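You operate a simulated robot arm through the tools that you are given. There is no shell and no other tool. Be economical: measure what you need, move in short steps, check, and stop when the job is done.

Carry out the task below with a simulated robot arm. There is one attempt and no reset: what you move stays moved.

JOB
Bring the dark shuttle back, load it with the short ochre bobbin and send it to READY again.
Fine: its empty bobbin goes in the free cell of the tray; press the clip before you push it off.

It is judged by the outcome, as a careful person would: the job done as asked, and still so three seconds after it is handed in. It fails if anything else is knocked over, pushed out of place, dropped, spilled or broken.

ROBOT AND FRAMES
A 6-joint arm with a two-finger parallel gripper, fixed in place. Base frame: the origin is at the foot of the arm, x ahead of it, y to its left, z up; the work surface is at about z = 0.78. Units: m, degrees, N and s.
With the tool pointing down near the work surface it reaches from about 0.26 to 0.68 m from the base axis. Its first joint turns from -66.0 to 66.0 degrees. Payload 2.9 kg.
Tool frame: the origin (TCP) lies between the finger pads and is the grasp point; the fingertips stand 0.03 m ahead of it; z points along the fingers, y is the line along which they close. Largest opening 0.11 m; finger width 0.02, thickness 0.01; the body of the gripper, 0.048 by 0.112 m, starts 0.055 m behind the TCP.
Orientation is told as [roll, pitch, yaw] about the base's x, y, z axes, in that order, counted from this pose: with the fingers straight down and closing along the base's y, the tool's x points along the base's -x, its y along +y and its z along -z.

CONTROLS
- The arm moves only by the tool send_rows. Its argument "moves" is a list that holds one entry, the list of rows, each a list of 7 numbers: the turn, a rotation vector about the tool's x, y, z in degrees, then the shift along the tool's x, y, z in m, then the opening, from 0 (shut) to 1 (fully open). In form: [[[rx, ry, rz, tx, ty, tz, jaw], ...]]. A call has 1 to 10 rows; each row shifts and turns the commanded pose from where the row before left it, along the tool's axes as they then stand. Each row takes 0.2 s and may step no farther than 0.05 m and 8.6 degrees from the row before; otherwise, or with a gripper value out of range, the whole call is refused. A pose out of reach is approached as far as the arm can. The call stops where the force on the tool passes 90 N (or 10 N more than at its start, if that is more) or the arm is blocked; 0.2 s more then pass. The fingers move at their own pace (about 0.108 m/s each) and stop on an object; they squeeze with about 32 N. The grip force told is the motor's: it shows also when the fingers shut on nothing. Time passes only in rows, and 0.2 s behind the last, so rows that do not move let the fingers close. The reply holds the time, the measured pose of the TCP, the force on the tool along the base axes, the opening and the grip force, in the units named above and with some noise, and new pictures: "show" is both (left out), scene, wrist or none.
- Cameras (640 x 400 px; columns grow to the right, rows downward): "scene" is fixed at [0.0652, 0.4207, 1.3976]; the picture's right is [-0.87, -0.50, 0.00], its down [-0.22, 0.39, -0.90] and it looks along [0.45, -0.78, -0.45] (base axes); focal length 342 px, centre (320, 200). "wrist" rides on the gripper at [0.072, 0.017, -0.103] in the tool frame; the picture's right is [-0.23, 0.97, 0.00], its down [-0.76, -0.18, -0.62] and it looks along [-0.61, -0.14, 0.78] (tool axes); focal length 222 px, centre (320, 200).
- pixel_to_xyz(camera, pixels): for up to 12 pixels [column, row] of the newest picture of that camera ("zoom" is the newest enlarged one), the place [x, y, z] in the base frame of the surface seen there, good to about 0.003 m. No time passes.
- enlarge(camera, box): a new picture of the part [left, top, right, bottom] of that camera's present view, enlarged. No time passes.
- job_done(): hands the job in; it is judged then, once.

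Work in short steps. Measure before you move; look again where a grasp or a placing could have gone wrong, and mend it. You have 80 turns and 170 pictures in all, those below and enlarged ones among them. Open the gripper and draw the arm clear of the work before you hand the job in, unless the task says otherwise; then end with one line.

The tools are called after ">>>" as a command line: name --argument value ..., lists and objects as JSON in quotes. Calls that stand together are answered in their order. send_rows: Moves the arm, as the interface text tells. Its arguments: {"type":"object","properties":{"moves":{"type":"array","items":{"type":"array","items":{"type":"array","items":{"type":"number"}}}},"show":{"type":"string","enum":["both","scene","wrist","none"]}},"required":["moves"]} The other tools are called the same way: pixel_to_xyz (camera, pixels) gives the place of the surface under pixels of a picture; enlarge (camera, box) takes an enlarged picture of a part of a camera's view; job_done () hands the job in.

At the start:

```text
clock: 0.0
eef_pos: [0.3103, -0.2387, 1.08]
orientation: [0.0, -0.1, 0.1]
contact_force: [0.3, 0.3, 1.0]
grip_width: 0.1099
grip_force: 0.0
```

scene: 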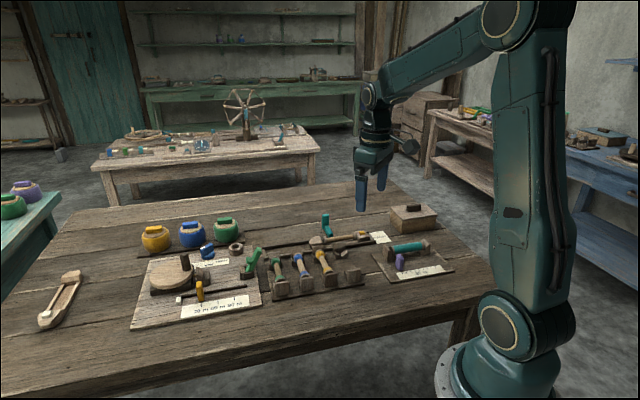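
wrist: 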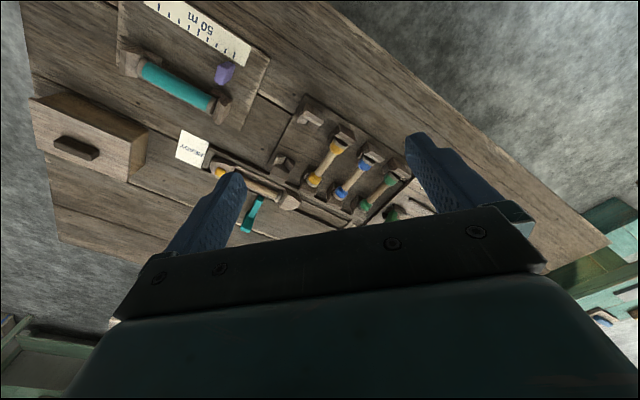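

The scene shows a tray of bobbins around (310,270), a rail with a shuttle near (340,238) and a loose shuttle at (60,300). I enlarge these to understand them.

>>> enlarge --camera "scene" --box '[230, 195, 390, 295]'

>>> enlarge --camera "scene" --box '[120, 205, 280, 335]'

>>> enlarge --camera "wrist" --box '[160, 80, 460, 260]'

>>> enlarge --camera "scene" --box '[350, 195, 470, 295]'

```text
4.00 times, centred on (310, 245) of scene
```

zoom: 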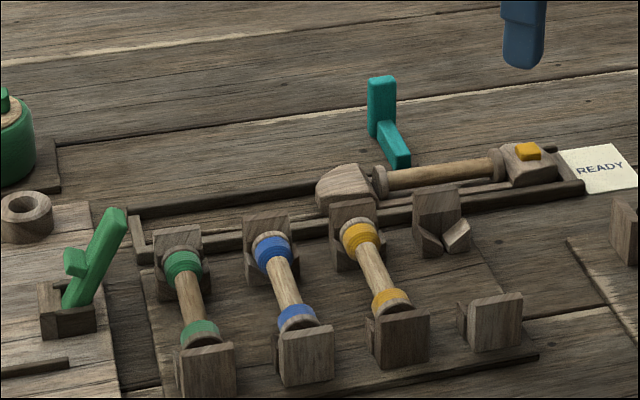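

```text
3.08 times, centred on (200, 270) of scene
```

zoom: 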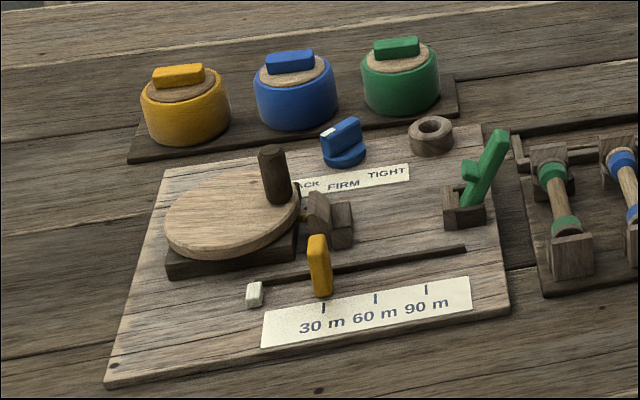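

```text
2.13 times, centred on (310, 170) of wrist
```

zoom: 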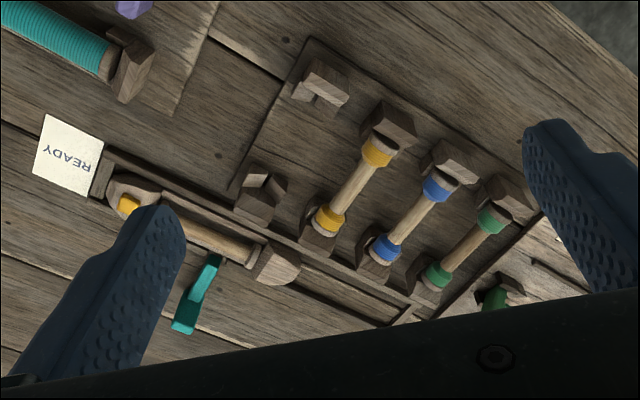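

```text
4.00 times, centred on (410, 245) of scene
```

zoom: 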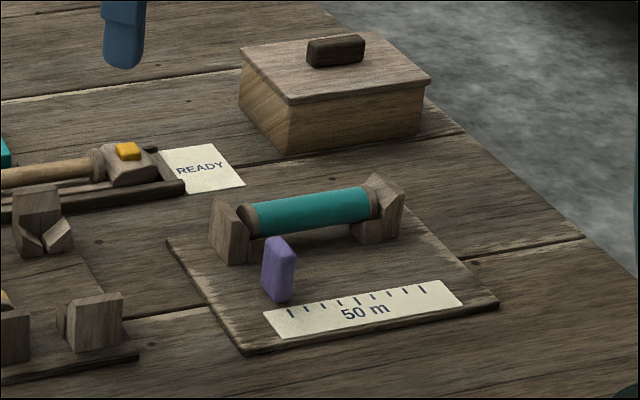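

I need closer views: the loose shuttle at left, the shuttle in the track and coordinates of key parts.

>>> enlarge --camera "scene" --box '[20, 255, 100, 345]'

>>> enlarge --camera "scene" --box '[300, 205, 380, 255]'

>>> pixel_to_xyz --camera "zoom" --pixels '[[150, 45], [208, 115], [310, 180], [360, 145], [180, 145], [465, 95], [520, 100], [546, 82], [440, 140], [150, 90]]'

>>> pixel_to_xyz --camera "scene" --pixels '[[276, 260], [281, 278], [297, 257], [304, 273], [319, 254], [327, 271], [339, 248], [354, 275], [268, 248], [390, 236], [262, 262], [50, 315]]'

```text
4.44 times, centred on (60, 300) of scene
```

zoom: 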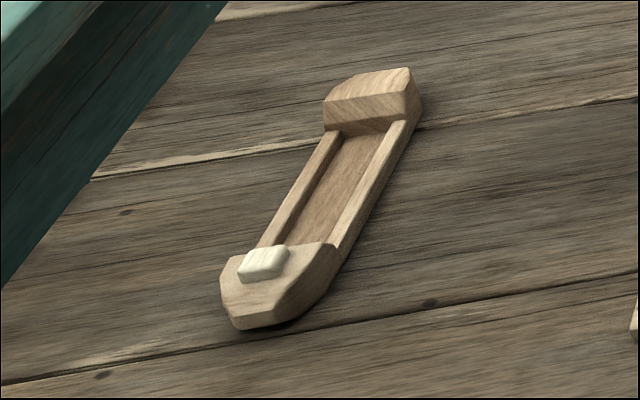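

```text
8.00 times, centred on (340, 230) of scene
```

zoom: 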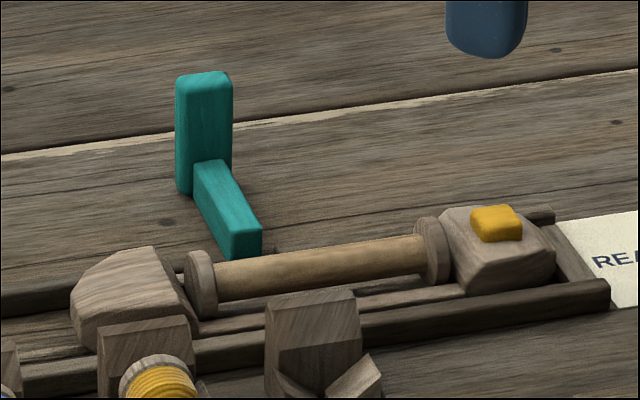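

```text
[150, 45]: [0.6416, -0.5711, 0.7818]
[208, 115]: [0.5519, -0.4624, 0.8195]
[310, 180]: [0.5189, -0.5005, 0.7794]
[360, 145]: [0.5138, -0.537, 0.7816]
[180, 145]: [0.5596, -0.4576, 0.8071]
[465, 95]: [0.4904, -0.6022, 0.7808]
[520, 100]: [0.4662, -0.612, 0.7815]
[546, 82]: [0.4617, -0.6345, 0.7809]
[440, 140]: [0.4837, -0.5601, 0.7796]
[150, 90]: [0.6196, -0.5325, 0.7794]
```

```text
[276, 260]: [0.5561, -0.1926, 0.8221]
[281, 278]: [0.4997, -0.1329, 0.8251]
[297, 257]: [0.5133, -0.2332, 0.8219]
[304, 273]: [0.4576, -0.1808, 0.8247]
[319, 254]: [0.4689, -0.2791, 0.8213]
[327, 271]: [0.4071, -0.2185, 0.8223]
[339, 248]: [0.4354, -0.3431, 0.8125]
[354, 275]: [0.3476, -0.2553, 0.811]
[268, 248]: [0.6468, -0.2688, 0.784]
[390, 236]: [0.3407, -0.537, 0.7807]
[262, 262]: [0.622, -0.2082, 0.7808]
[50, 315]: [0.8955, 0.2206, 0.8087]
```

The track shuttle (ochre clip) is the only one reachable, the pale one at (60,300) is out of reach. I measure the track, shuttle and teal piece with finer pixels from the newest zoom (300–380, 205–255), and from the wrist view.

>>> pixel_to_xyz --camera "zoom" --pixels '[[205, 80], [210, 150], [230, 200], [245, 245], [495, 222], [495, 212], [130, 270], [200, 280], [320, 265], [430, 240], [580, 295], [30, 300]]'

>>> pixel_to_xyz --camera "scene" --pixels '[[334, 243], [316, 241], [357, 234], [362, 232], [264, 252], [295, 245], [374, 241], [338, 252], [344, 255], [322, 262], [300, 265], [366, 236]]'

>>> enlarge --camera "wrist" --box '[170, 110, 330, 210]'

>>> enlarge --camera "wrist" --box '[260, 90, 420, 230]'

```text
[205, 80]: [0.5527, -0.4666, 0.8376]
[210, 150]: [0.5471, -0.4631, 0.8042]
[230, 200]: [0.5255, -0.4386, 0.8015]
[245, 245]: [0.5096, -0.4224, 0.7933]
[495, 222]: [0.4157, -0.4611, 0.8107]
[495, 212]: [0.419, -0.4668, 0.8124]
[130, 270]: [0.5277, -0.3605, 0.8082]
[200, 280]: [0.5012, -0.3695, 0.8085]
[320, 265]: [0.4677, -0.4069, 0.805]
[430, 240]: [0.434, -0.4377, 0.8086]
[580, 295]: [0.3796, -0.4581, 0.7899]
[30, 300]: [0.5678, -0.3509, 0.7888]
```

```text
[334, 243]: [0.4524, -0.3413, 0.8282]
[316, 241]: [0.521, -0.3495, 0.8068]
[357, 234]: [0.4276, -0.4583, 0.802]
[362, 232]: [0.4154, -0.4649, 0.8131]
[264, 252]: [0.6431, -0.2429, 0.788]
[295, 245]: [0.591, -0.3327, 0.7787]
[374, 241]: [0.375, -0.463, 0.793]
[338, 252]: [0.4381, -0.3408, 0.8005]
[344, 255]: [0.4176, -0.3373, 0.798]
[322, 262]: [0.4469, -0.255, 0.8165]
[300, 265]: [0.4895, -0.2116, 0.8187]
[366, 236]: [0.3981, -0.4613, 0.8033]
```

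```text
4.00 times, centred on (250, 160) of wrist
```

zoom: 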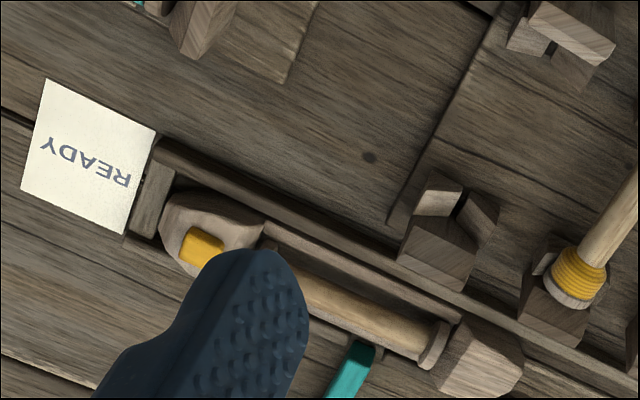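

```text
2.86 times, centred on (340, 160) of wrist
```

zoom: 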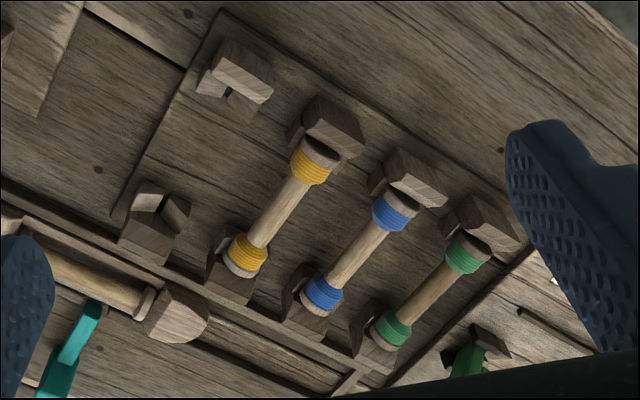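

All fixtures run along 45° axes: rail along u=(0.707,0.707), tray bobbins along n=(0.707,-0.707). I turn the tool by -45° yaw for a square look and shift slightly.

>>> send_rows --moves '[[[0, 0, 7.5, 0, 0, 0, 1], [0, 0, 7.5, 0, 0, 0, 1], [0, 0, 7.5, 0, 0, 0, 1], [0, 0, 7.5, 0, 0, 0, 1], [0, 0, 7.5, 0, 0, 0, 1], [0, 0, 7.5, 0, 0, 0, 1], [0, 0, 0, -0.03, 0.025, 0.02, 1], [0, 0, 0, -0.03, 0.025, 0.02, 1]]]' --show "wrist"

```text
clock: 1.8
eef_pos: [0.3893, -0.2472, 1.0395]
orientation: [0.0, 0.0, -45.1]
contact_force: [0.2, -0.2, 0.2]
grip_width: 0.1099
grip_force: 0.0
```

wrist: 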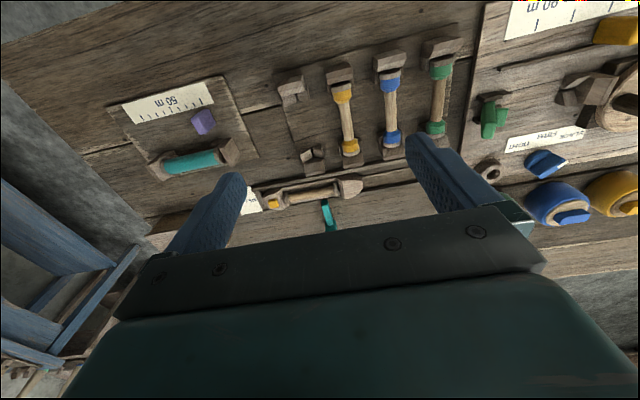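

The view is clear between the fingers; I enlarge the track and tray areas.

>>> enlarge --camera "wrist" --box '[230, 150, 410, 240]'

>>> enlarge --camera "wrist" --box '[260, 30, 480, 180]'

>>> pixel_to_xyz --camera "zoom" --pixels '[[240, 170], [260, 345], [245, 260], [375, 125], [385, 300], [380, 220], [520, 95], [505, 275], [512, 190], [95, 165], [150, 360], [120, 260]]'

```text
3.56 times, centred on (320, 195) of wrist
```

zoom: 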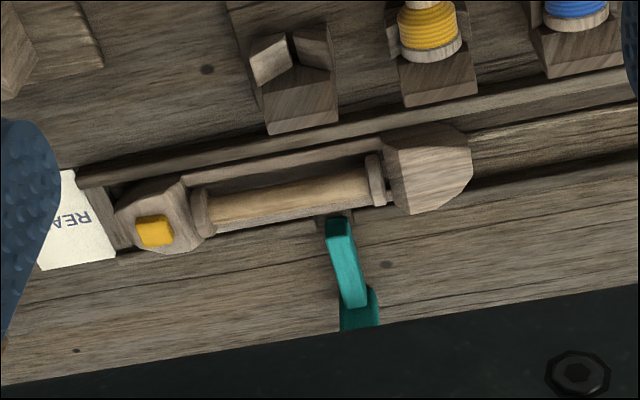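

```text
2.67 times, centred on (370, 105) of wrist
```

zoom: 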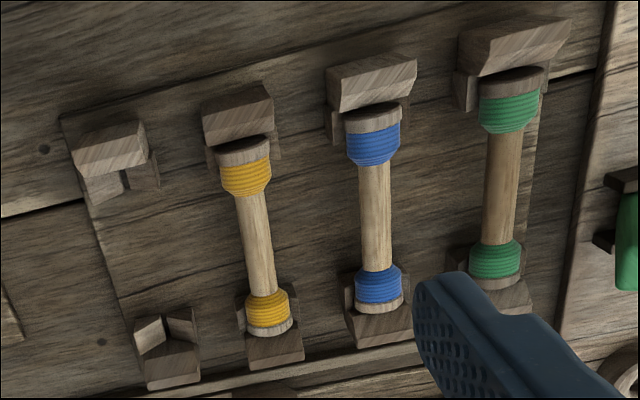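

```text
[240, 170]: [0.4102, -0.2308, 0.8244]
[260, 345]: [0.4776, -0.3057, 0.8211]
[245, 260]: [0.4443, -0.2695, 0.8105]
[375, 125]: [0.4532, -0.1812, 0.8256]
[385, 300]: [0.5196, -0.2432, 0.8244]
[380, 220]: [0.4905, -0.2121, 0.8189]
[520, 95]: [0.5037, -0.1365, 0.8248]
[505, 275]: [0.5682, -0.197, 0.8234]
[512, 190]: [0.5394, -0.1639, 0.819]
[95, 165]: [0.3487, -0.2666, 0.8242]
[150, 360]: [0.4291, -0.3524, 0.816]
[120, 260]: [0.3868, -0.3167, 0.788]
```

The tray bobbins are clear; I lower and advance the camera to inspect the shuttle and the teal lever more closely (tips remain ~0.13 m above things).

>>> send_rows --moves '[[[0, 0, 0, -0.04, -0.005, 0.03, 1], [0, 0, 0, -0.04, -0.005, 0.03, 1], [0, 0, 0, -0.04, -0.005, 0.03, 1]]]' --show "wrist"

>>> enlarge --camera "wrist" --box '[180, 50, 440, 210]'

```text
refused: row 1 steps farther than a row can; nothing moved
```

```text
2.46 times, centred on (310, 130) of wrist
```

zoom: 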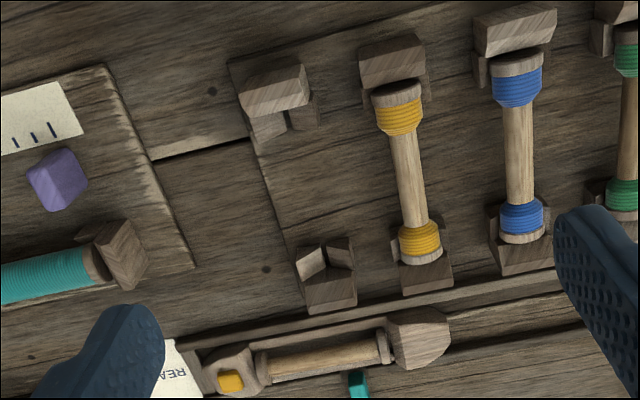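

The row step exceeded 0.05 m, so I use smaller steps for the same move.

>>> send_rows --moves '[[[0, 0, 0, -0.033, -0.004, 0.023, 1], [0, 0, 0, -0.033, -0.004, 0.023, 1], [0, 0, 0, -0.033, -0.004, 0.023, 1], [0, 0, 0, -0.033, -0.004, 0.023, 1]]]' --show "wrist"

>>> enlarge --camera "wrist" --box '[180, 60, 440, 220]'

```text
clock: 2.8
eef_pos: [0.4701, -0.3524, 0.9497]
orientation: [0.1, -0.1, -45.0]
contact_force: [-1.0, -1.0, 0.2]
grip_width: 0.1099
grip_force: 0.1
```

wrist: 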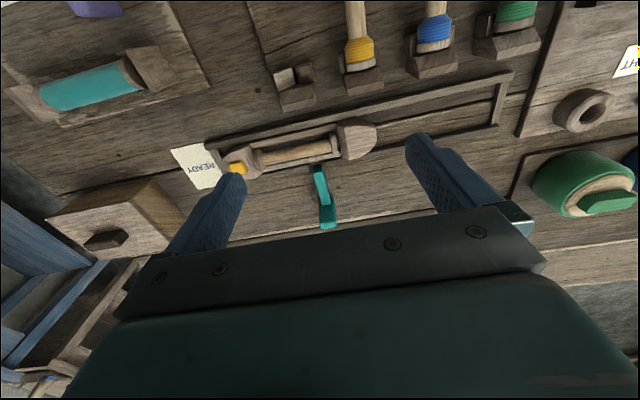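

```text
2.46 times, centred on (310, 140) of wrist
```

zoom: 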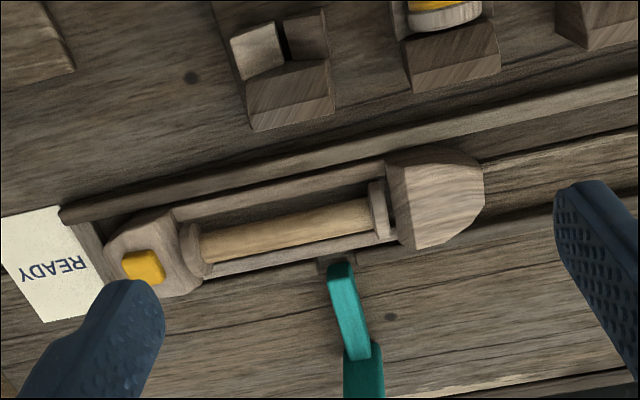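

I enlarge the teal part and clip tightly, and measure them.

>>> enlarge --camera "wrist" --box '[290, 120, 390, 240]'

>>> pixel_to_xyz --camera "wrist" --pixels '[[316, 168], [320, 180], [322, 198], [327, 222], [313, 168], [360, 140], [300, 148], [237, 168], [260, 158], [337, 143], [440, 112], [500, 100]]'

>>> enlarge --camera "wrist" --box '[190, 110, 290, 200]'

```text
3.33 times, centred on (340, 180) of wrist
```

zoom: 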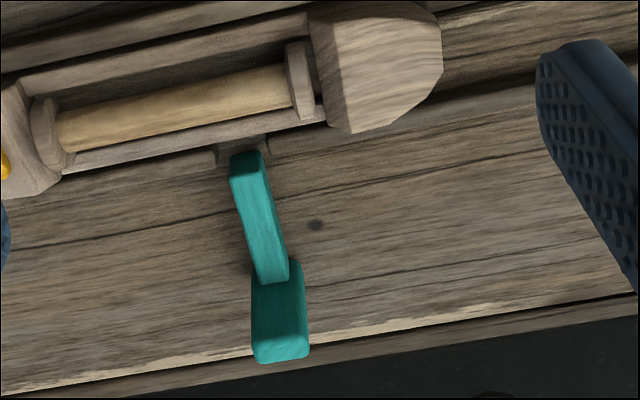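

```text
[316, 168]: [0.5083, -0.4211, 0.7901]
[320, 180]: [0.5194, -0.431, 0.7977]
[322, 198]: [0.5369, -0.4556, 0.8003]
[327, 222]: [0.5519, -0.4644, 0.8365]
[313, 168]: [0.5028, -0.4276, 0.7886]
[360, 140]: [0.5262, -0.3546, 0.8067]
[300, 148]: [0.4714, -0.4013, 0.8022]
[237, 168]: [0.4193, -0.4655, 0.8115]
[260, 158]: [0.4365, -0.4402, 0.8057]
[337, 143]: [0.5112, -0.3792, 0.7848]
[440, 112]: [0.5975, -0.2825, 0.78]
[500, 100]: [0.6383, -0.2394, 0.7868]
```

```text
4.44 times, centred on (240, 155) of wrist
```

zoom: 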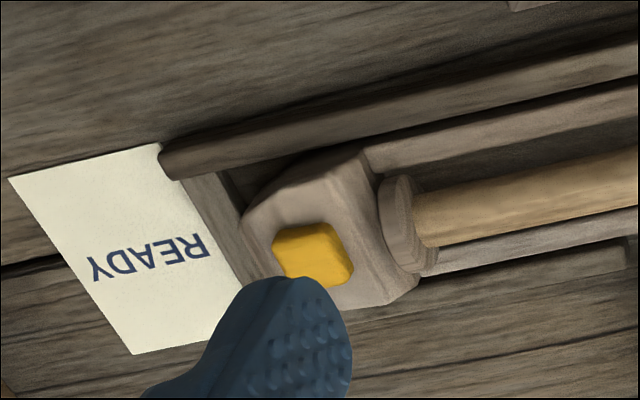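

The teal piece is a bolt at a gap in the far wall, currently withdrawn, so I leave it. I measure the nose block of the shuttle and rail walls to plan a grip on the nose.

>>> enlarge --camera "wrist" --box '[320, 100, 420, 180]'

>>> pixel_to_xyz --camera "wrist" --pixels '[[340, 128], [336, 125], [344, 158], [350, 142], [375, 127], [372, 145], [358, 157], [350, 126], [360, 112], [330, 117], [365, 127], [390, 120]]'

>>> enlarge --camera "scene" --box '[290, 215, 350, 265]'

```text
5.00 times, centred on (370, 140) of wrist
```

zoom: 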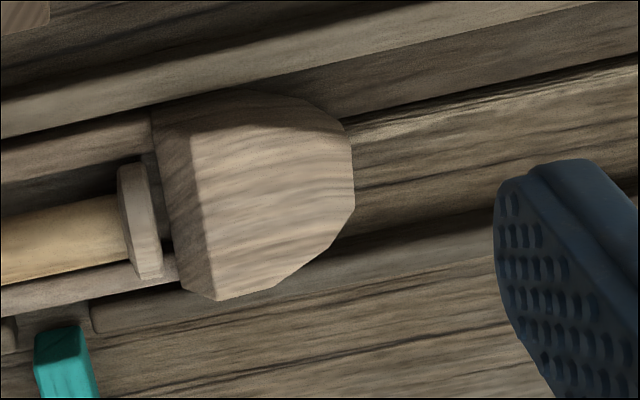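

```text
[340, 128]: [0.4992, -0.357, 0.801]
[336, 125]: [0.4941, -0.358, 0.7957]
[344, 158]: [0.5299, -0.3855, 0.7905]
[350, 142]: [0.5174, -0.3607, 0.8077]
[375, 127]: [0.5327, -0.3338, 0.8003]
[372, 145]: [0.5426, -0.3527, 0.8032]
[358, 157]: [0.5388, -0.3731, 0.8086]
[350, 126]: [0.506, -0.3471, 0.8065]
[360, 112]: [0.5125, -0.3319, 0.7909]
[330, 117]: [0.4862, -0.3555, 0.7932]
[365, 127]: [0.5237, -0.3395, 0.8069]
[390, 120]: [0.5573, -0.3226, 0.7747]
```

```text
8.00 times, centred on (320, 240) of scene
```

zoom: 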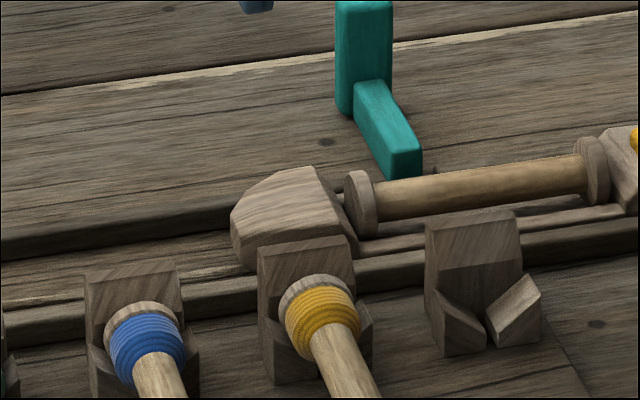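

Nose block spans about u 0.10–0.145, n 0.602–0.647, top 0.807. I measure the tray's back plates beside it for finger clearance.

>>> pixel_to_xyz --camera "scene" --pixels '[[328, 246], [332, 245], [333, 248], [324, 247], [330, 245], [354, 243], [346, 243], [351, 246]]'

>>> pixel_to_xyz --camera "wrist" --pixels '[[360, 82], [380, 90], [365, 93], [295, 102], [300, 108], [310, 95], [350, 94], [375, 79], [435, 75], [420, 77], [385, 106], [305, 122]]'

```text
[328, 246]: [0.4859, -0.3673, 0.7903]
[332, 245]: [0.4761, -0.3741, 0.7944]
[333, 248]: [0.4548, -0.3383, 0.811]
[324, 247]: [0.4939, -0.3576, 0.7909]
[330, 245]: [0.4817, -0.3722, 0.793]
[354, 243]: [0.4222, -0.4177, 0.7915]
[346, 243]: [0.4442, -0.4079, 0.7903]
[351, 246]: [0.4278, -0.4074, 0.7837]
```

```text
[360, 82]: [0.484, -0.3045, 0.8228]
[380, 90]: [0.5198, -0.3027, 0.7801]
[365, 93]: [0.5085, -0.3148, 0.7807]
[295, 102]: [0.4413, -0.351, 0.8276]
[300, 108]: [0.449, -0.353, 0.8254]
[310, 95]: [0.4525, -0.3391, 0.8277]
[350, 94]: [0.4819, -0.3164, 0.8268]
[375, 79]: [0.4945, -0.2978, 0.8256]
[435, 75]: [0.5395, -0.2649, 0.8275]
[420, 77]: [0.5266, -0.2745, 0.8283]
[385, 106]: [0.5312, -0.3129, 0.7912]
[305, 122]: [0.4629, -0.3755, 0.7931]
```

The tray plates end at n≈0.57, so a finger at n≥0.583 clears them. I rotate to yaw +45° so the fingers close across the rail and narrow the jaw.

>>> send_rows --moves '[[[0, 0, -8.5, 0, 0, 0, 0.6], [0, 0, -8.5, 0, 0, 0, 0.6], [0, 0, -8.5, 0, 0, 0, 0.6], [0, 0, -8.5, 0, 0, 0, 0.6], [0, 0, -8.5, 0, 0, 0, 0.6], [0, 0, -8.5, 0, 0, 0, 0.6], [0, 0, -8.5, 0, 0, 0, 0.6], [0, 0, -8.5, 0, 0, 0, 0.6], [0, 0, -8.5, 0, 0, 0, 0.6], [0, 0, -8.5, 0, 0, 0, 0.55]]]' --show "none"

>>> send_rows --moves '[[[0, 0, -5, 0, 0, 0, 0.53], [0, 0, 0, -0.015, -0.021, 0.02, 0.53], [0, 0, 0, -0.014, -0.0215, 0.02, 0.53], [0, 0, 0, 0, 0, 0.03, 0.53], [0, 0, 0, 0, 0, 0, 0.53]]]' --show "both"

```text
clock: 5.0
eef_pos: [0.4689, -0.3498, 0.9509]
orientation: [0.0, 0.0, 40.1]
contact_force: [-0.4, 0.4, 0.3]
grip_width: 0.0605
grip_force: 0.1
```

```text
clock: 6.2
eef_pos: [0.5209, -0.3616, 0.8792]
orientation: [0.1, 0.0, 45.0]
contact_force: [1.1, 0.3, 0.0]
grip_width: 0.0581
grip_force: 0.1
```

scene: 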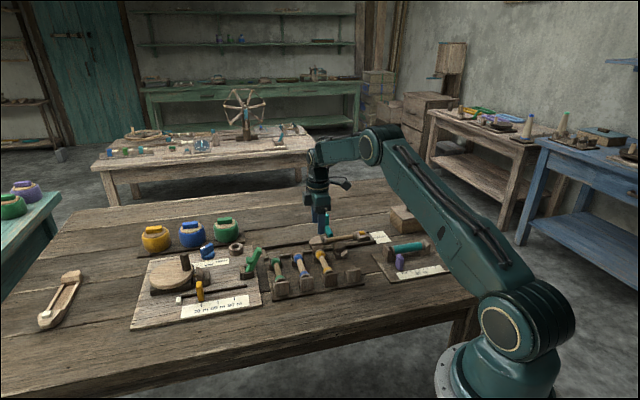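
wrist: 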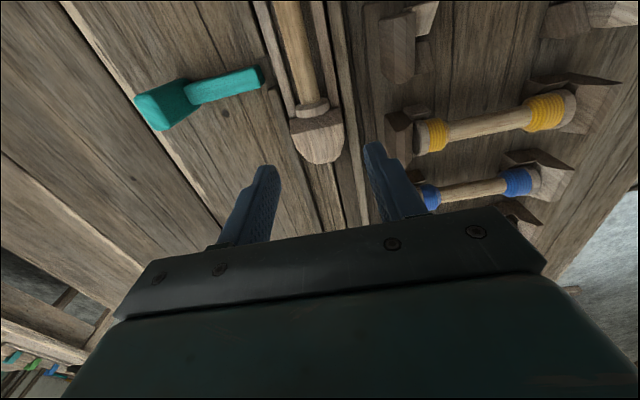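

Fingers straddle the nose in the wrist view (block at (317,135)). I check the block edges from this angle before descending.

>>> pixel_to_xyz --camera "wrist" --pixels '[[293, 128], [340, 125], [318, 115], [316, 135], [310, 160], [297, 95], [315, 85], [265, 75], [350, 130], [360, 200]]'

>>> enlarge --camera "wrist" --box '[240, 40, 400, 220]'

```text
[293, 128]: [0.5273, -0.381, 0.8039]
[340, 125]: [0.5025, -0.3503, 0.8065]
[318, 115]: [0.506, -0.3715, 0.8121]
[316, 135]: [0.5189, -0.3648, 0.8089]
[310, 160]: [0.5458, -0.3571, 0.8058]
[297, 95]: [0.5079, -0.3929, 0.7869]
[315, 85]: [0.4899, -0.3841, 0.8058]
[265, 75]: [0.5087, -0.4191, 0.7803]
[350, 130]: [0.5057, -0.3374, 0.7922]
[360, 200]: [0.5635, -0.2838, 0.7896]
```

```text
2.22 times, centred on (320, 130) of wrist
```

zoom: 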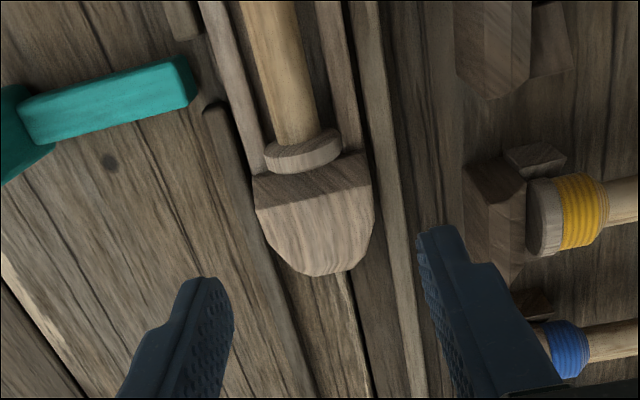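

Block n 0.603–0.642, centre 0.623, matches TCP n 0.624. I descend to tips z≈0.795 (just above the 0.792 walls) and close.

>>> send_rows --moves '[[[0, 0, 0, 0, 0, 0.03, 0.53], [0, 0, 0, 0, 0, 0.024, 0.53], [0, 0, 0, 0, 0, 0, 0.53], [0, 0, 0, 0, 0, 0, 0.3], [0, 0, 0, 0, 0, 0, 0.3], [0, 0, 0, 0, 0, 0, 0.3]]]' --show "wrist"

```text
clock: 7.6
eef_pos: [0.5204, -0.3622, 0.8244]
orientation: [0.0, 0.0, 45.0]
contact_force: [0.2, 0.1, 0.3]
grip_width: 0.0431
grip_force: 32.5
```

wrist: 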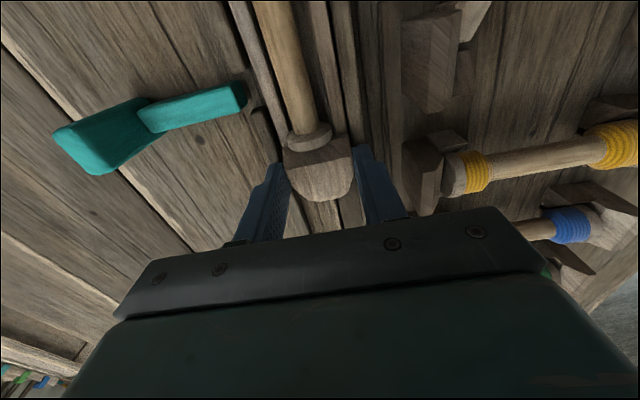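

The nose is gripped (width 0.043 m, 32 N). I slide along +u in small steps watching the force.

>>> send_rows --moves '[[[0, 0, 0, -0.015, 0, 0, 0.3], [0, 0, 0, -0.02, 0, 0, 0.3], [0, 0, 0, -0.02, 0, 0, 0.3], [0, 0, 0, -0.02, 0, 0, 0.3], [0, 0, 0, -0.015, 0, 0, 0.3]]]' --show "both"

>>> enlarge --camera "scene" --box '[230, 195, 390, 295]'

```text
clock: 8.8
eef_pos: [0.5842, -0.2969, 0.8246]
orientation: [0.0, 0.0, 44.9]
contact_force: [0.7, -2.5, -0.3]
grip_width: 0.0429
grip_force: 32.2
```

scene: 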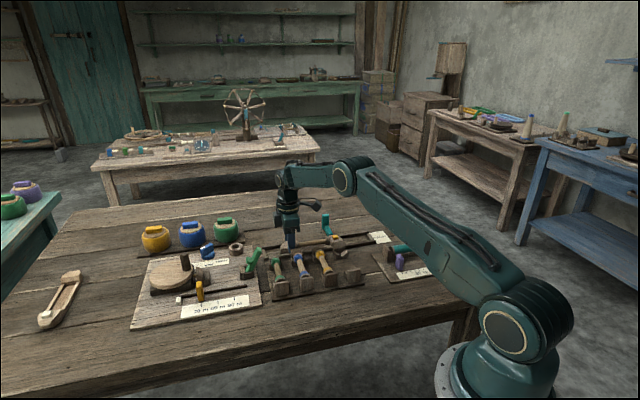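
wrist: 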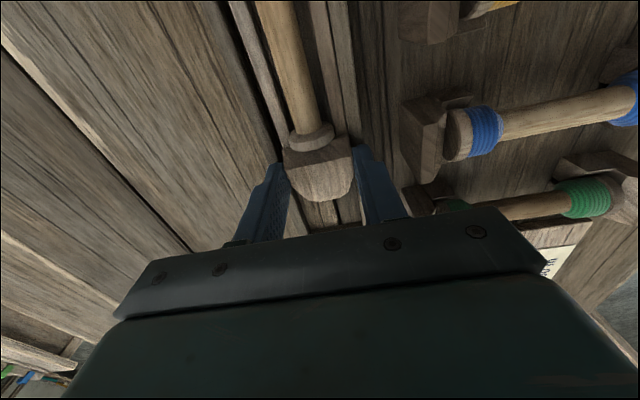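

```text
4.00 times, centred on (310, 245) of scene
```

zoom: 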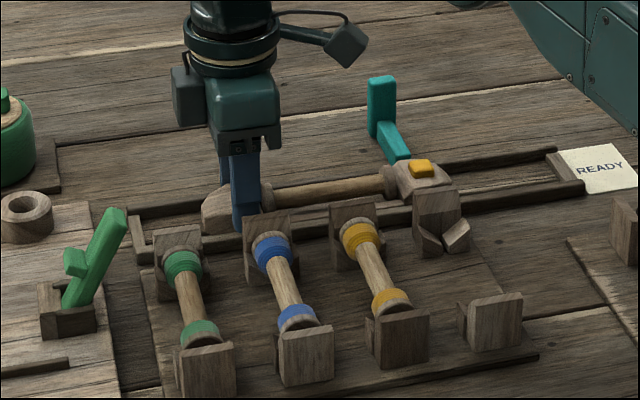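

Shuttle slid along; its front at zoom (200,210) still has a gap to the track's end (130,225). I continue to the end gently.

>>> send_rows --moves '[[[0, 0, 0, -0.012, 0, 0, 0.3], [0, 0, 0, -0.01, 0, 0, 0.3], [0, 0, 0, -0.006, 0, 0, 0.3], [0, 0, 0, -0.004, 0, 0, 0.3], [0, 0, 0, -0.003, 0, 0, 0.3]]]' --show "none"

>>> enlarge --camera "scene" --box '[230, 195, 390, 295]'

>>> enlarge --camera "wrist" --box '[220, 90, 420, 250]'

```text
clock: 10.0
eef_pos: [0.6083, -0.2724, 0.8238]
orientation: [0.0, -0.1, 45.0]
contact_force: [0.3, -0.3, 0.0]
grip_width: 0.0434
grip_force: 31.9
```

```text
4.00 times, centred on (310, 245) of scene
```

zoom: 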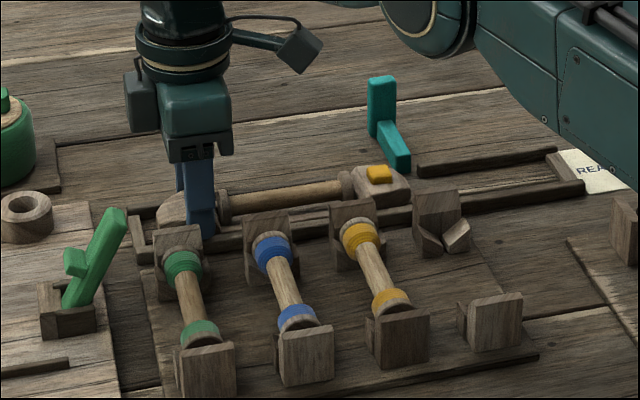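

```text
2.50 times, centred on (320, 170) of wrist
```

zoom: 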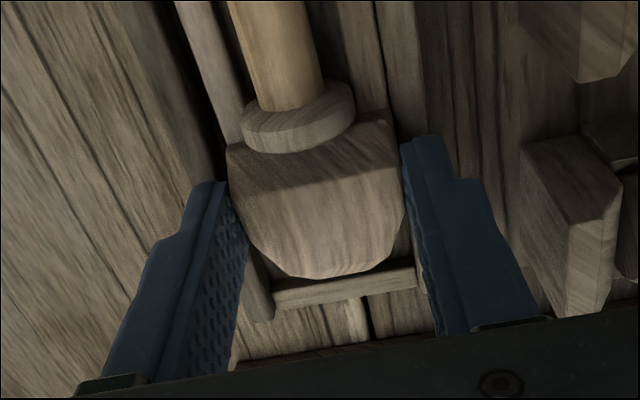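

Only a few mm remain to the end wall at (345,285) in the zoom; I nudge to the stop.

>>> send_rows --moves '[[[0, 0, 0, -0.002, 0, 0, 0.3], [0, 0, 0, -0.002, 0, 0, 0.3], [0, 0, 0, -0.002, 0, 0, 0.3]]]' --show "none"

>>> enlarge --camera "wrist" --box '[220, 90, 420, 250]'

```text
clock: 10.8
eef_pos: [0.6131, -0.2678, 0.8248]
orientation: [0.0, 0.0, 45.0]
contact_force: [0.1, -0.1, 0.4]
grip_width: 0.043
grip_force: 32.3
```

```text
2.50 times, centred on (320, 170) of wrist
```

zoom: 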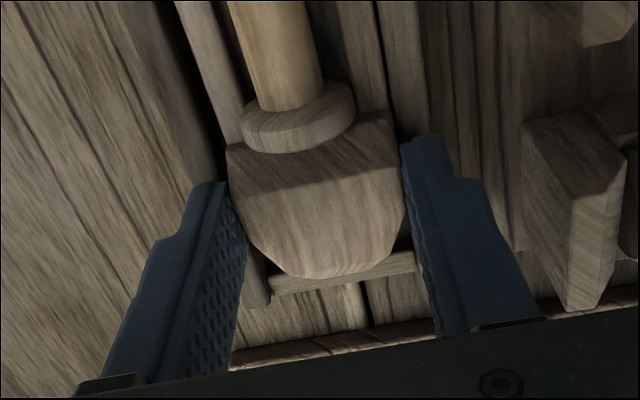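

Shuttle is back at the end. I release, rise, and move back over the bobbin to look.

>>> send_rows --moves '[[[0, 0, 0, 0, 0, 0, 0.53], [0, 0, 0, 0, 0, 0, 0.53], [0, 0, 0, 0, 0, -0.04, 0.53], [0, 0, 0, 0, 0, -0.04, 0.53], [0, 0, 0, 0.033, 0, 0, 0.5], [0, 0, 0, 0.034, 0, 0, 0.5]]]' --show "both"

>>> enlarge --camera "wrist" --box '[230, 0, 410, 180]'

>>> enlarge --camera "scene" --box '[255, 215, 345, 275]'

```text
clock: 12.2
eef_pos: [0.5673, -0.3156, 0.906]
orientation: [0.0, 0.0, 45.0]
contact_force: [-0.3, -0.9, 0.4]
grip_width: 0.0551
grip_force: 0.1
```

scene: 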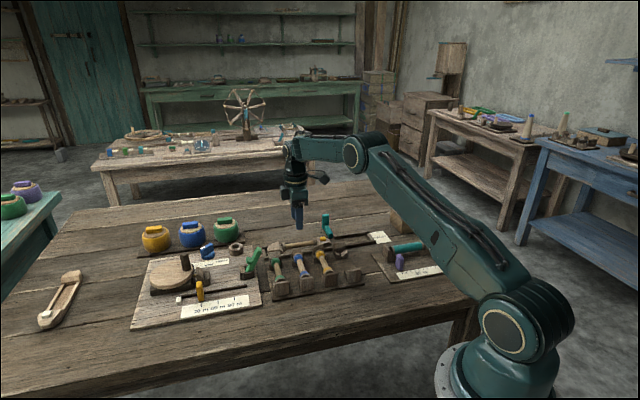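
wrist: 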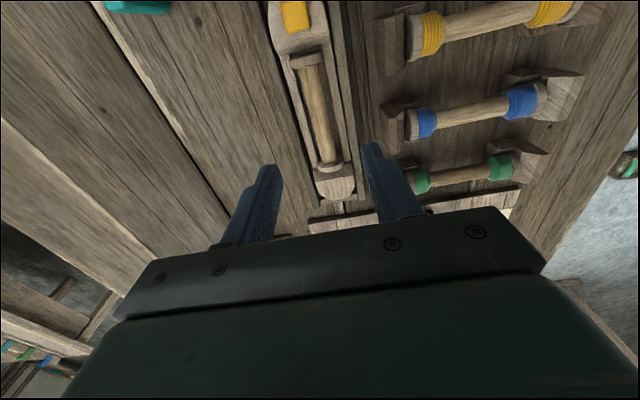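

```text
2.22 times, centred on (320, 90) of wrist
```

zoom: 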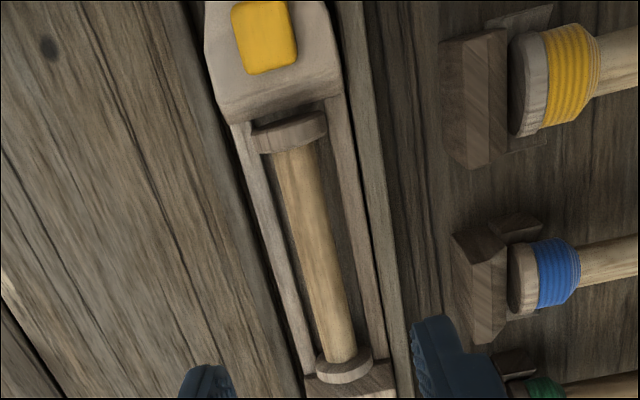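

```text
6.67 times, centred on (300, 245) of scene
```

zoom: 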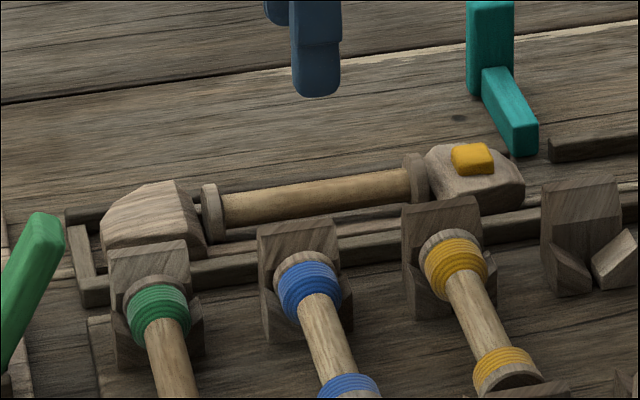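

I measure the bobbin, side rails and clip using the wrist picture.

>>> pixel_to_xyz --camera "wrist" --pixels '[[311, 36], [326, 103], [313, 56], [318, 76], [323, 94], [305, 76], [332, 76], [296, 15], [312, 61], [323, 68], [330, 112], [304, 30]]'

>>> pixel_to_xyz --camera "zoom" --pixels '[[310, 185], [310, 210], [210, 190], [410, 160], [470, 152], [475, 175], [440, 160], [510, 175], [235, 208], [400, 185], [310, 197], [310, 222]]'

```text
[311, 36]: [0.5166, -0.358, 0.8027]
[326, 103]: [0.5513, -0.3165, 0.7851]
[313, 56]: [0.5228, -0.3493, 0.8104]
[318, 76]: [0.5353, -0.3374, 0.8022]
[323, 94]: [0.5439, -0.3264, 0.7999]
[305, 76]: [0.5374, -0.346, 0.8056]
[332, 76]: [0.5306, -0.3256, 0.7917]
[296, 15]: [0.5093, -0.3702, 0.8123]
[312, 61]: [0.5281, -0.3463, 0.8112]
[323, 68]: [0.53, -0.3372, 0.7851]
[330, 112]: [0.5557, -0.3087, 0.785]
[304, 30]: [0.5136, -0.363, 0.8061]
```

```text
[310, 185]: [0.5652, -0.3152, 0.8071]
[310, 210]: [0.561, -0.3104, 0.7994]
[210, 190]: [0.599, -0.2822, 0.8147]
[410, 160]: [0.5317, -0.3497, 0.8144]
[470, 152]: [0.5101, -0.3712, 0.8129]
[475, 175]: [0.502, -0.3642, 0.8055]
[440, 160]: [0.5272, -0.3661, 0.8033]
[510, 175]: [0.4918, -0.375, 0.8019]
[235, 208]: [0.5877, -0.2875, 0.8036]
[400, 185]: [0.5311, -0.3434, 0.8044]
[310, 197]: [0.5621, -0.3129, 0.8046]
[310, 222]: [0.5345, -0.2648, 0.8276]
```

Bobbin centre is u≈0.177, n≈0.623, axis z≈0.80, core top 0.807. I check the side-rail height on the wrist zoom with correct scaling.

>>> pixel_to_xyz --camera "wrist" --pixels '[[298, 110], [342, 110], [348, 110], [352, 120], [320, 110], [306, 110], [335, 110], [303, 60], [331, 168], [288, 110]]'

```text
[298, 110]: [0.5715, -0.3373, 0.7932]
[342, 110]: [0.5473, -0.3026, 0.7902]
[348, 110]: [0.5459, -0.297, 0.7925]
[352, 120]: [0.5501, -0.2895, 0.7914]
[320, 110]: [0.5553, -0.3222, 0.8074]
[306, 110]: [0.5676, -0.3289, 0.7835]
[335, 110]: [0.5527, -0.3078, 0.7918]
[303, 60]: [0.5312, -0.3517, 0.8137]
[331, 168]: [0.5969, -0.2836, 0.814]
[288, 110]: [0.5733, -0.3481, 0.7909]
```

Side rails top 0.793; core at n≈0.621. I descend to tips z≈0.795 with a 0.045 opening and grip the core.

>>> send_rows --moves '[[[0, 0, 0, 0, 0.003, 0.04, 0.4], [0, 0, 0, 0, 0, 0.032, 0.4], [0, 0, 0, 0, 0, 0.009, 0.4], [0, 0, 0, 0, 0, 0, 0.05], [0, 0, 0, 0, 0, 0, 0.05], [0, 0, 0, 0, 0, 0, 0.05]]]' --show "wrist"

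>>> enlarge --camera "scene" --box '[255, 215, 345, 275]'

```text
clock: 13.6
eef_pos: [0.5654, -0.3139, 0.824]
orientation: [0.1, -0.1, 45.0]
contact_force: [1.1, -0.3, -0.2]
grip_width: 0.0185
grip_force: 31.6
```

wrist: 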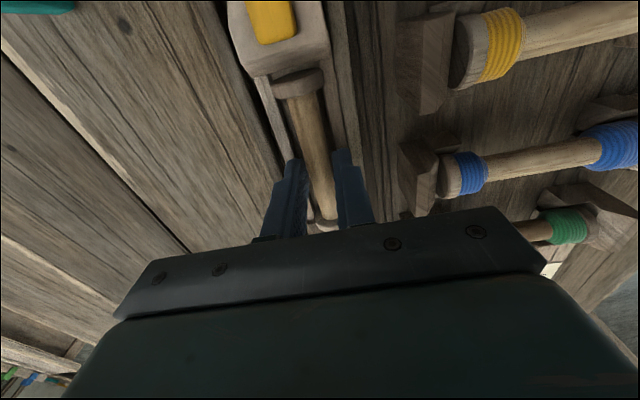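

```text
6.67 times, centred on (300, 245) of scene
```

zoom: 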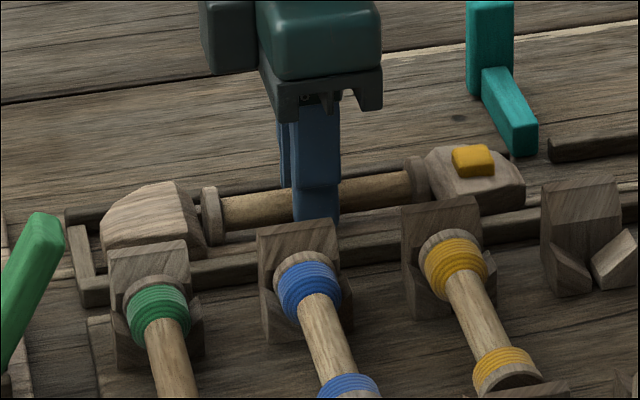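

The core is held at 0.0185 m. I lift gently to see if it comes free.

>>> send_rows --moves '[[[0, 0, 0, 0, 0, -0.005, 0.05], [0, 0, 0, 0, 0, -0.005, 0.05], [0, 0, 0, 0, 0, -0.01, 0.05]]]' --show "none"

>>> enlarge --camera "scene" --box '[255, 215, 345, 275]'

```text
clock: 14.4
eef_pos: [0.5637, -0.3117, 0.8437]
orientation: [0.0, 0.0, 45.0]
contact_force: [-0.7, 0.2, -0.4]
grip_width: 0.0189
grip_force: 32.1
```

```text
6.67 times, centred on (300, 245) of scene
```

zoom: 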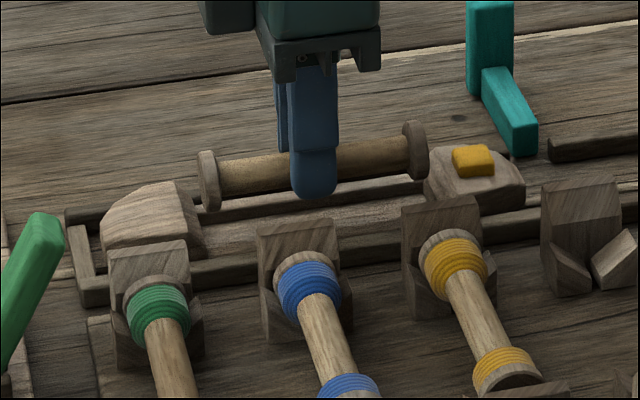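

The empty bobbin lifted free with no resistance. I raise it, then rotate back to yaw -45° so its axis matches the tray cells.

>>> send_rows --moves '[[[0, 0, 0, 0, 0, -0.045, 0.05], [0, 0, 0, 0, 0, -0.045, 0.05], [0, 0, 8.5, 0, 0, 0, 0.05], [0, 0, 8.5, 0, 0, 0, 0.05], [0, 0, 8.5, 0, 0, 0, 0.05], [0, 0, 8.5, 0, 0, 0, 0.05], [0, 0, 8.5, 0, 0, 0, 0.05], [0, 0, 8.5, 0, 0, 0, 0.05], [0, 0, 8.5, 0, 0, 0, 0.05], [0, 0, 8.5, 0, 0, 0, 0.05]]]' --show "none"

>>> send_rows --moves '[[[0, 0, 8.5, 0, 0, 0, 0.05], [0, 0, 8.5, 0, 0, 0, 0.05], [0, 0, 5, 0, 0, 0, 0.05], [0, 0, 0, 0.03, -0.03, 0, 0.05], [0, 0, 0, 0.03, -0.03, 0, 0.05], [0, 0, 0, 0.03, -0.03, 0, 0.05], [0, 0, 0, 0.029, -0.032, 0, 0.05], [0, 0, 0, 0, 0, 0, 0.05]]]' --show "both"

>>> enlarge --camera "wrist" --box '[200, 20, 460, 182]'

>>> enlarge --camera "scene" --box '[280, 205, 392, 275]'

```text
clock: 16.6
eef_pos: [0.564, -0.3127, 0.9346]
orientation: [0.1, 0.0, -23.1]
contact_force: [0.1, 0.7, -0.8]
grip_width: 0.0184
grip_force: 32.0
```

```text
clock: 18.4
eef_pos: [0.3926, -0.315, 0.9355]
orientation: [0.0, 0.0, -45.0]
contact_force: [0.1, 0.1, -0.7]
grip_width: 0.0186
grip_force: 31.9
```

scene: 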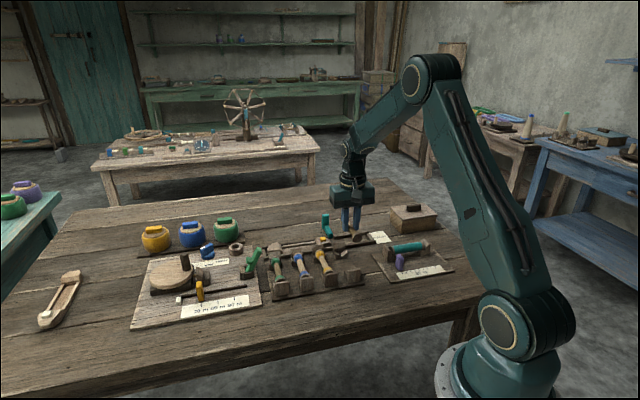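
wrist: 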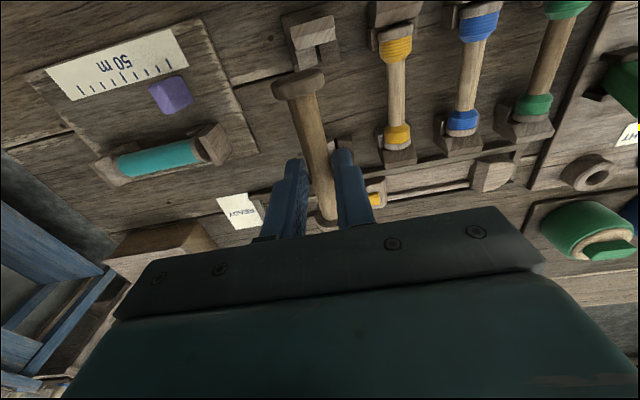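

```text
2.46 times, centred on (330, 101) of wrist
```

zoom: 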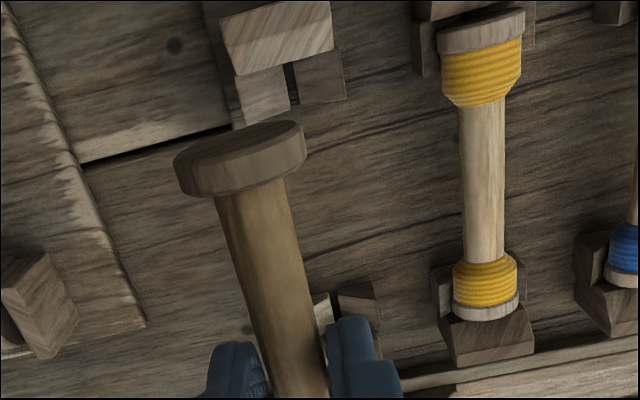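

```text
5.71 times, centred on (336, 240) of scene
```

zoom: 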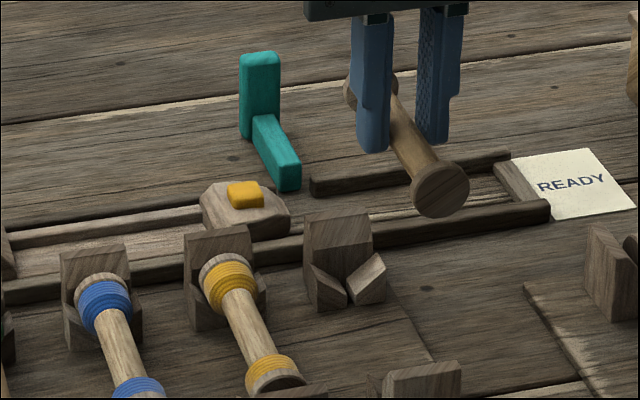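

I measure the free cell's V blocks from both views, and ochre flange references.

>>> pixel_to_xyz --camera "wrist" --pixels '[[310, 50], [329, 47], [318, 58], [330, 141], [345, 141], [337, 140], [395, 34], [397, 145], [396, 80], [300, 48], [334, 38], [397, 155]]'

>>> pixel_to_xyz --camera "zoom" --pixels '[[326, 275], [366, 265], [340, 220], [346, 300], [215, 268], [270, 380], [242, 320], [225, 240], [312, 265], [372, 255], [420, 375], [225, 285]]'

```text
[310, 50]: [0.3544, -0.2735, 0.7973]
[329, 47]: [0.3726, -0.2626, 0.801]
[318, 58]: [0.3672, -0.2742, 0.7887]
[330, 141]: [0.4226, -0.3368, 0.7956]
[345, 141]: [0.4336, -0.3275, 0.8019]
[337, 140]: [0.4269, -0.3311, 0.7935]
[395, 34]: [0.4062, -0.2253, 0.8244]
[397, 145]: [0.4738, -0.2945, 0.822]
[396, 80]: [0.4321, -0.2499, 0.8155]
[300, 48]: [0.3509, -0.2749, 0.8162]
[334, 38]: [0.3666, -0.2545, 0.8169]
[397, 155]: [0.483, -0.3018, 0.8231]
```

```text
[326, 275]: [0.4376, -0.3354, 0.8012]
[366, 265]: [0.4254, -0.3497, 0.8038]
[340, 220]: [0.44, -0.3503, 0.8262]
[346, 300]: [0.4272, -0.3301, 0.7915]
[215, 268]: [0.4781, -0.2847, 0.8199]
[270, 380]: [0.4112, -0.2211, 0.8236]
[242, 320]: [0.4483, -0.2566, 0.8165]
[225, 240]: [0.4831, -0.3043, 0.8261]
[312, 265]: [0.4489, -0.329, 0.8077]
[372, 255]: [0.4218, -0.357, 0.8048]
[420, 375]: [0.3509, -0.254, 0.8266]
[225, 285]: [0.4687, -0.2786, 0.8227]
```

Free cell centre line u≈0.0675; plates' inner faces near n≈0.441 and 0.552. I need tighter values along n, so I enlarge both ends and the held bobbin.

>>> enlarge --camera "scene" --box '[325, 215, 373, 245]'

>>> pixel_to_xyz --camera "zoom" --pixels '[[520, 190], [470, 185], [450, 150], [250, 70], [560, 215], [230, 60]]'

>>> enlarge --camera "scene" --box '[325, 238, 373, 283]'

>>> enlarge --camera "wrist" --box '[270, 10, 430, 110]'

```text
13.33 times, centred on (349, 230) of scene
```

zoom: 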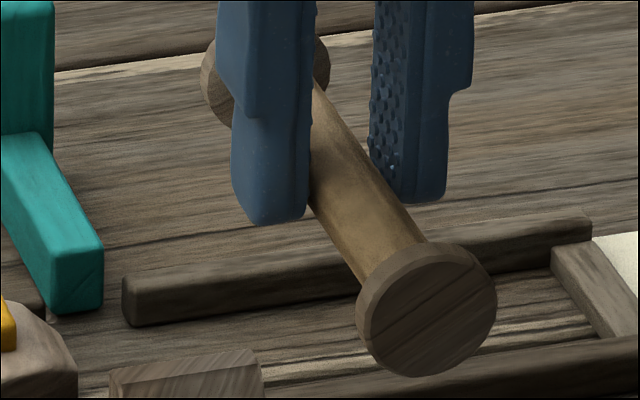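

```text
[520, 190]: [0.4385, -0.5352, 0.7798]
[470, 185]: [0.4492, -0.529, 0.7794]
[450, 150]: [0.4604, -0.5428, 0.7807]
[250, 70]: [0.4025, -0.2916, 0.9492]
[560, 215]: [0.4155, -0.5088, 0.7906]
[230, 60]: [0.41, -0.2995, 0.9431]
```

```text
8.89 times, centred on (349, 260) of scene
```

zoom: 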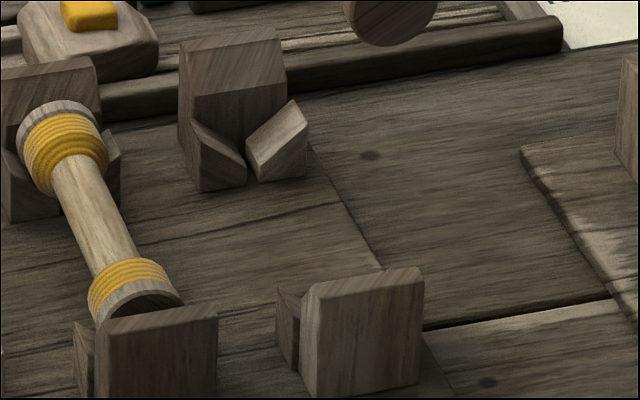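

```text
4.00 times, centred on (350, 60) of wrist
```

zoom: 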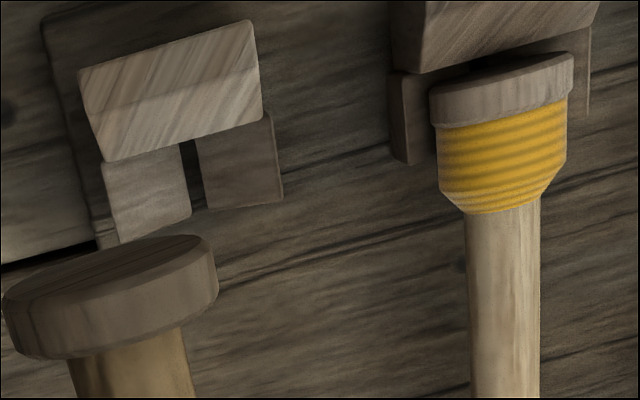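

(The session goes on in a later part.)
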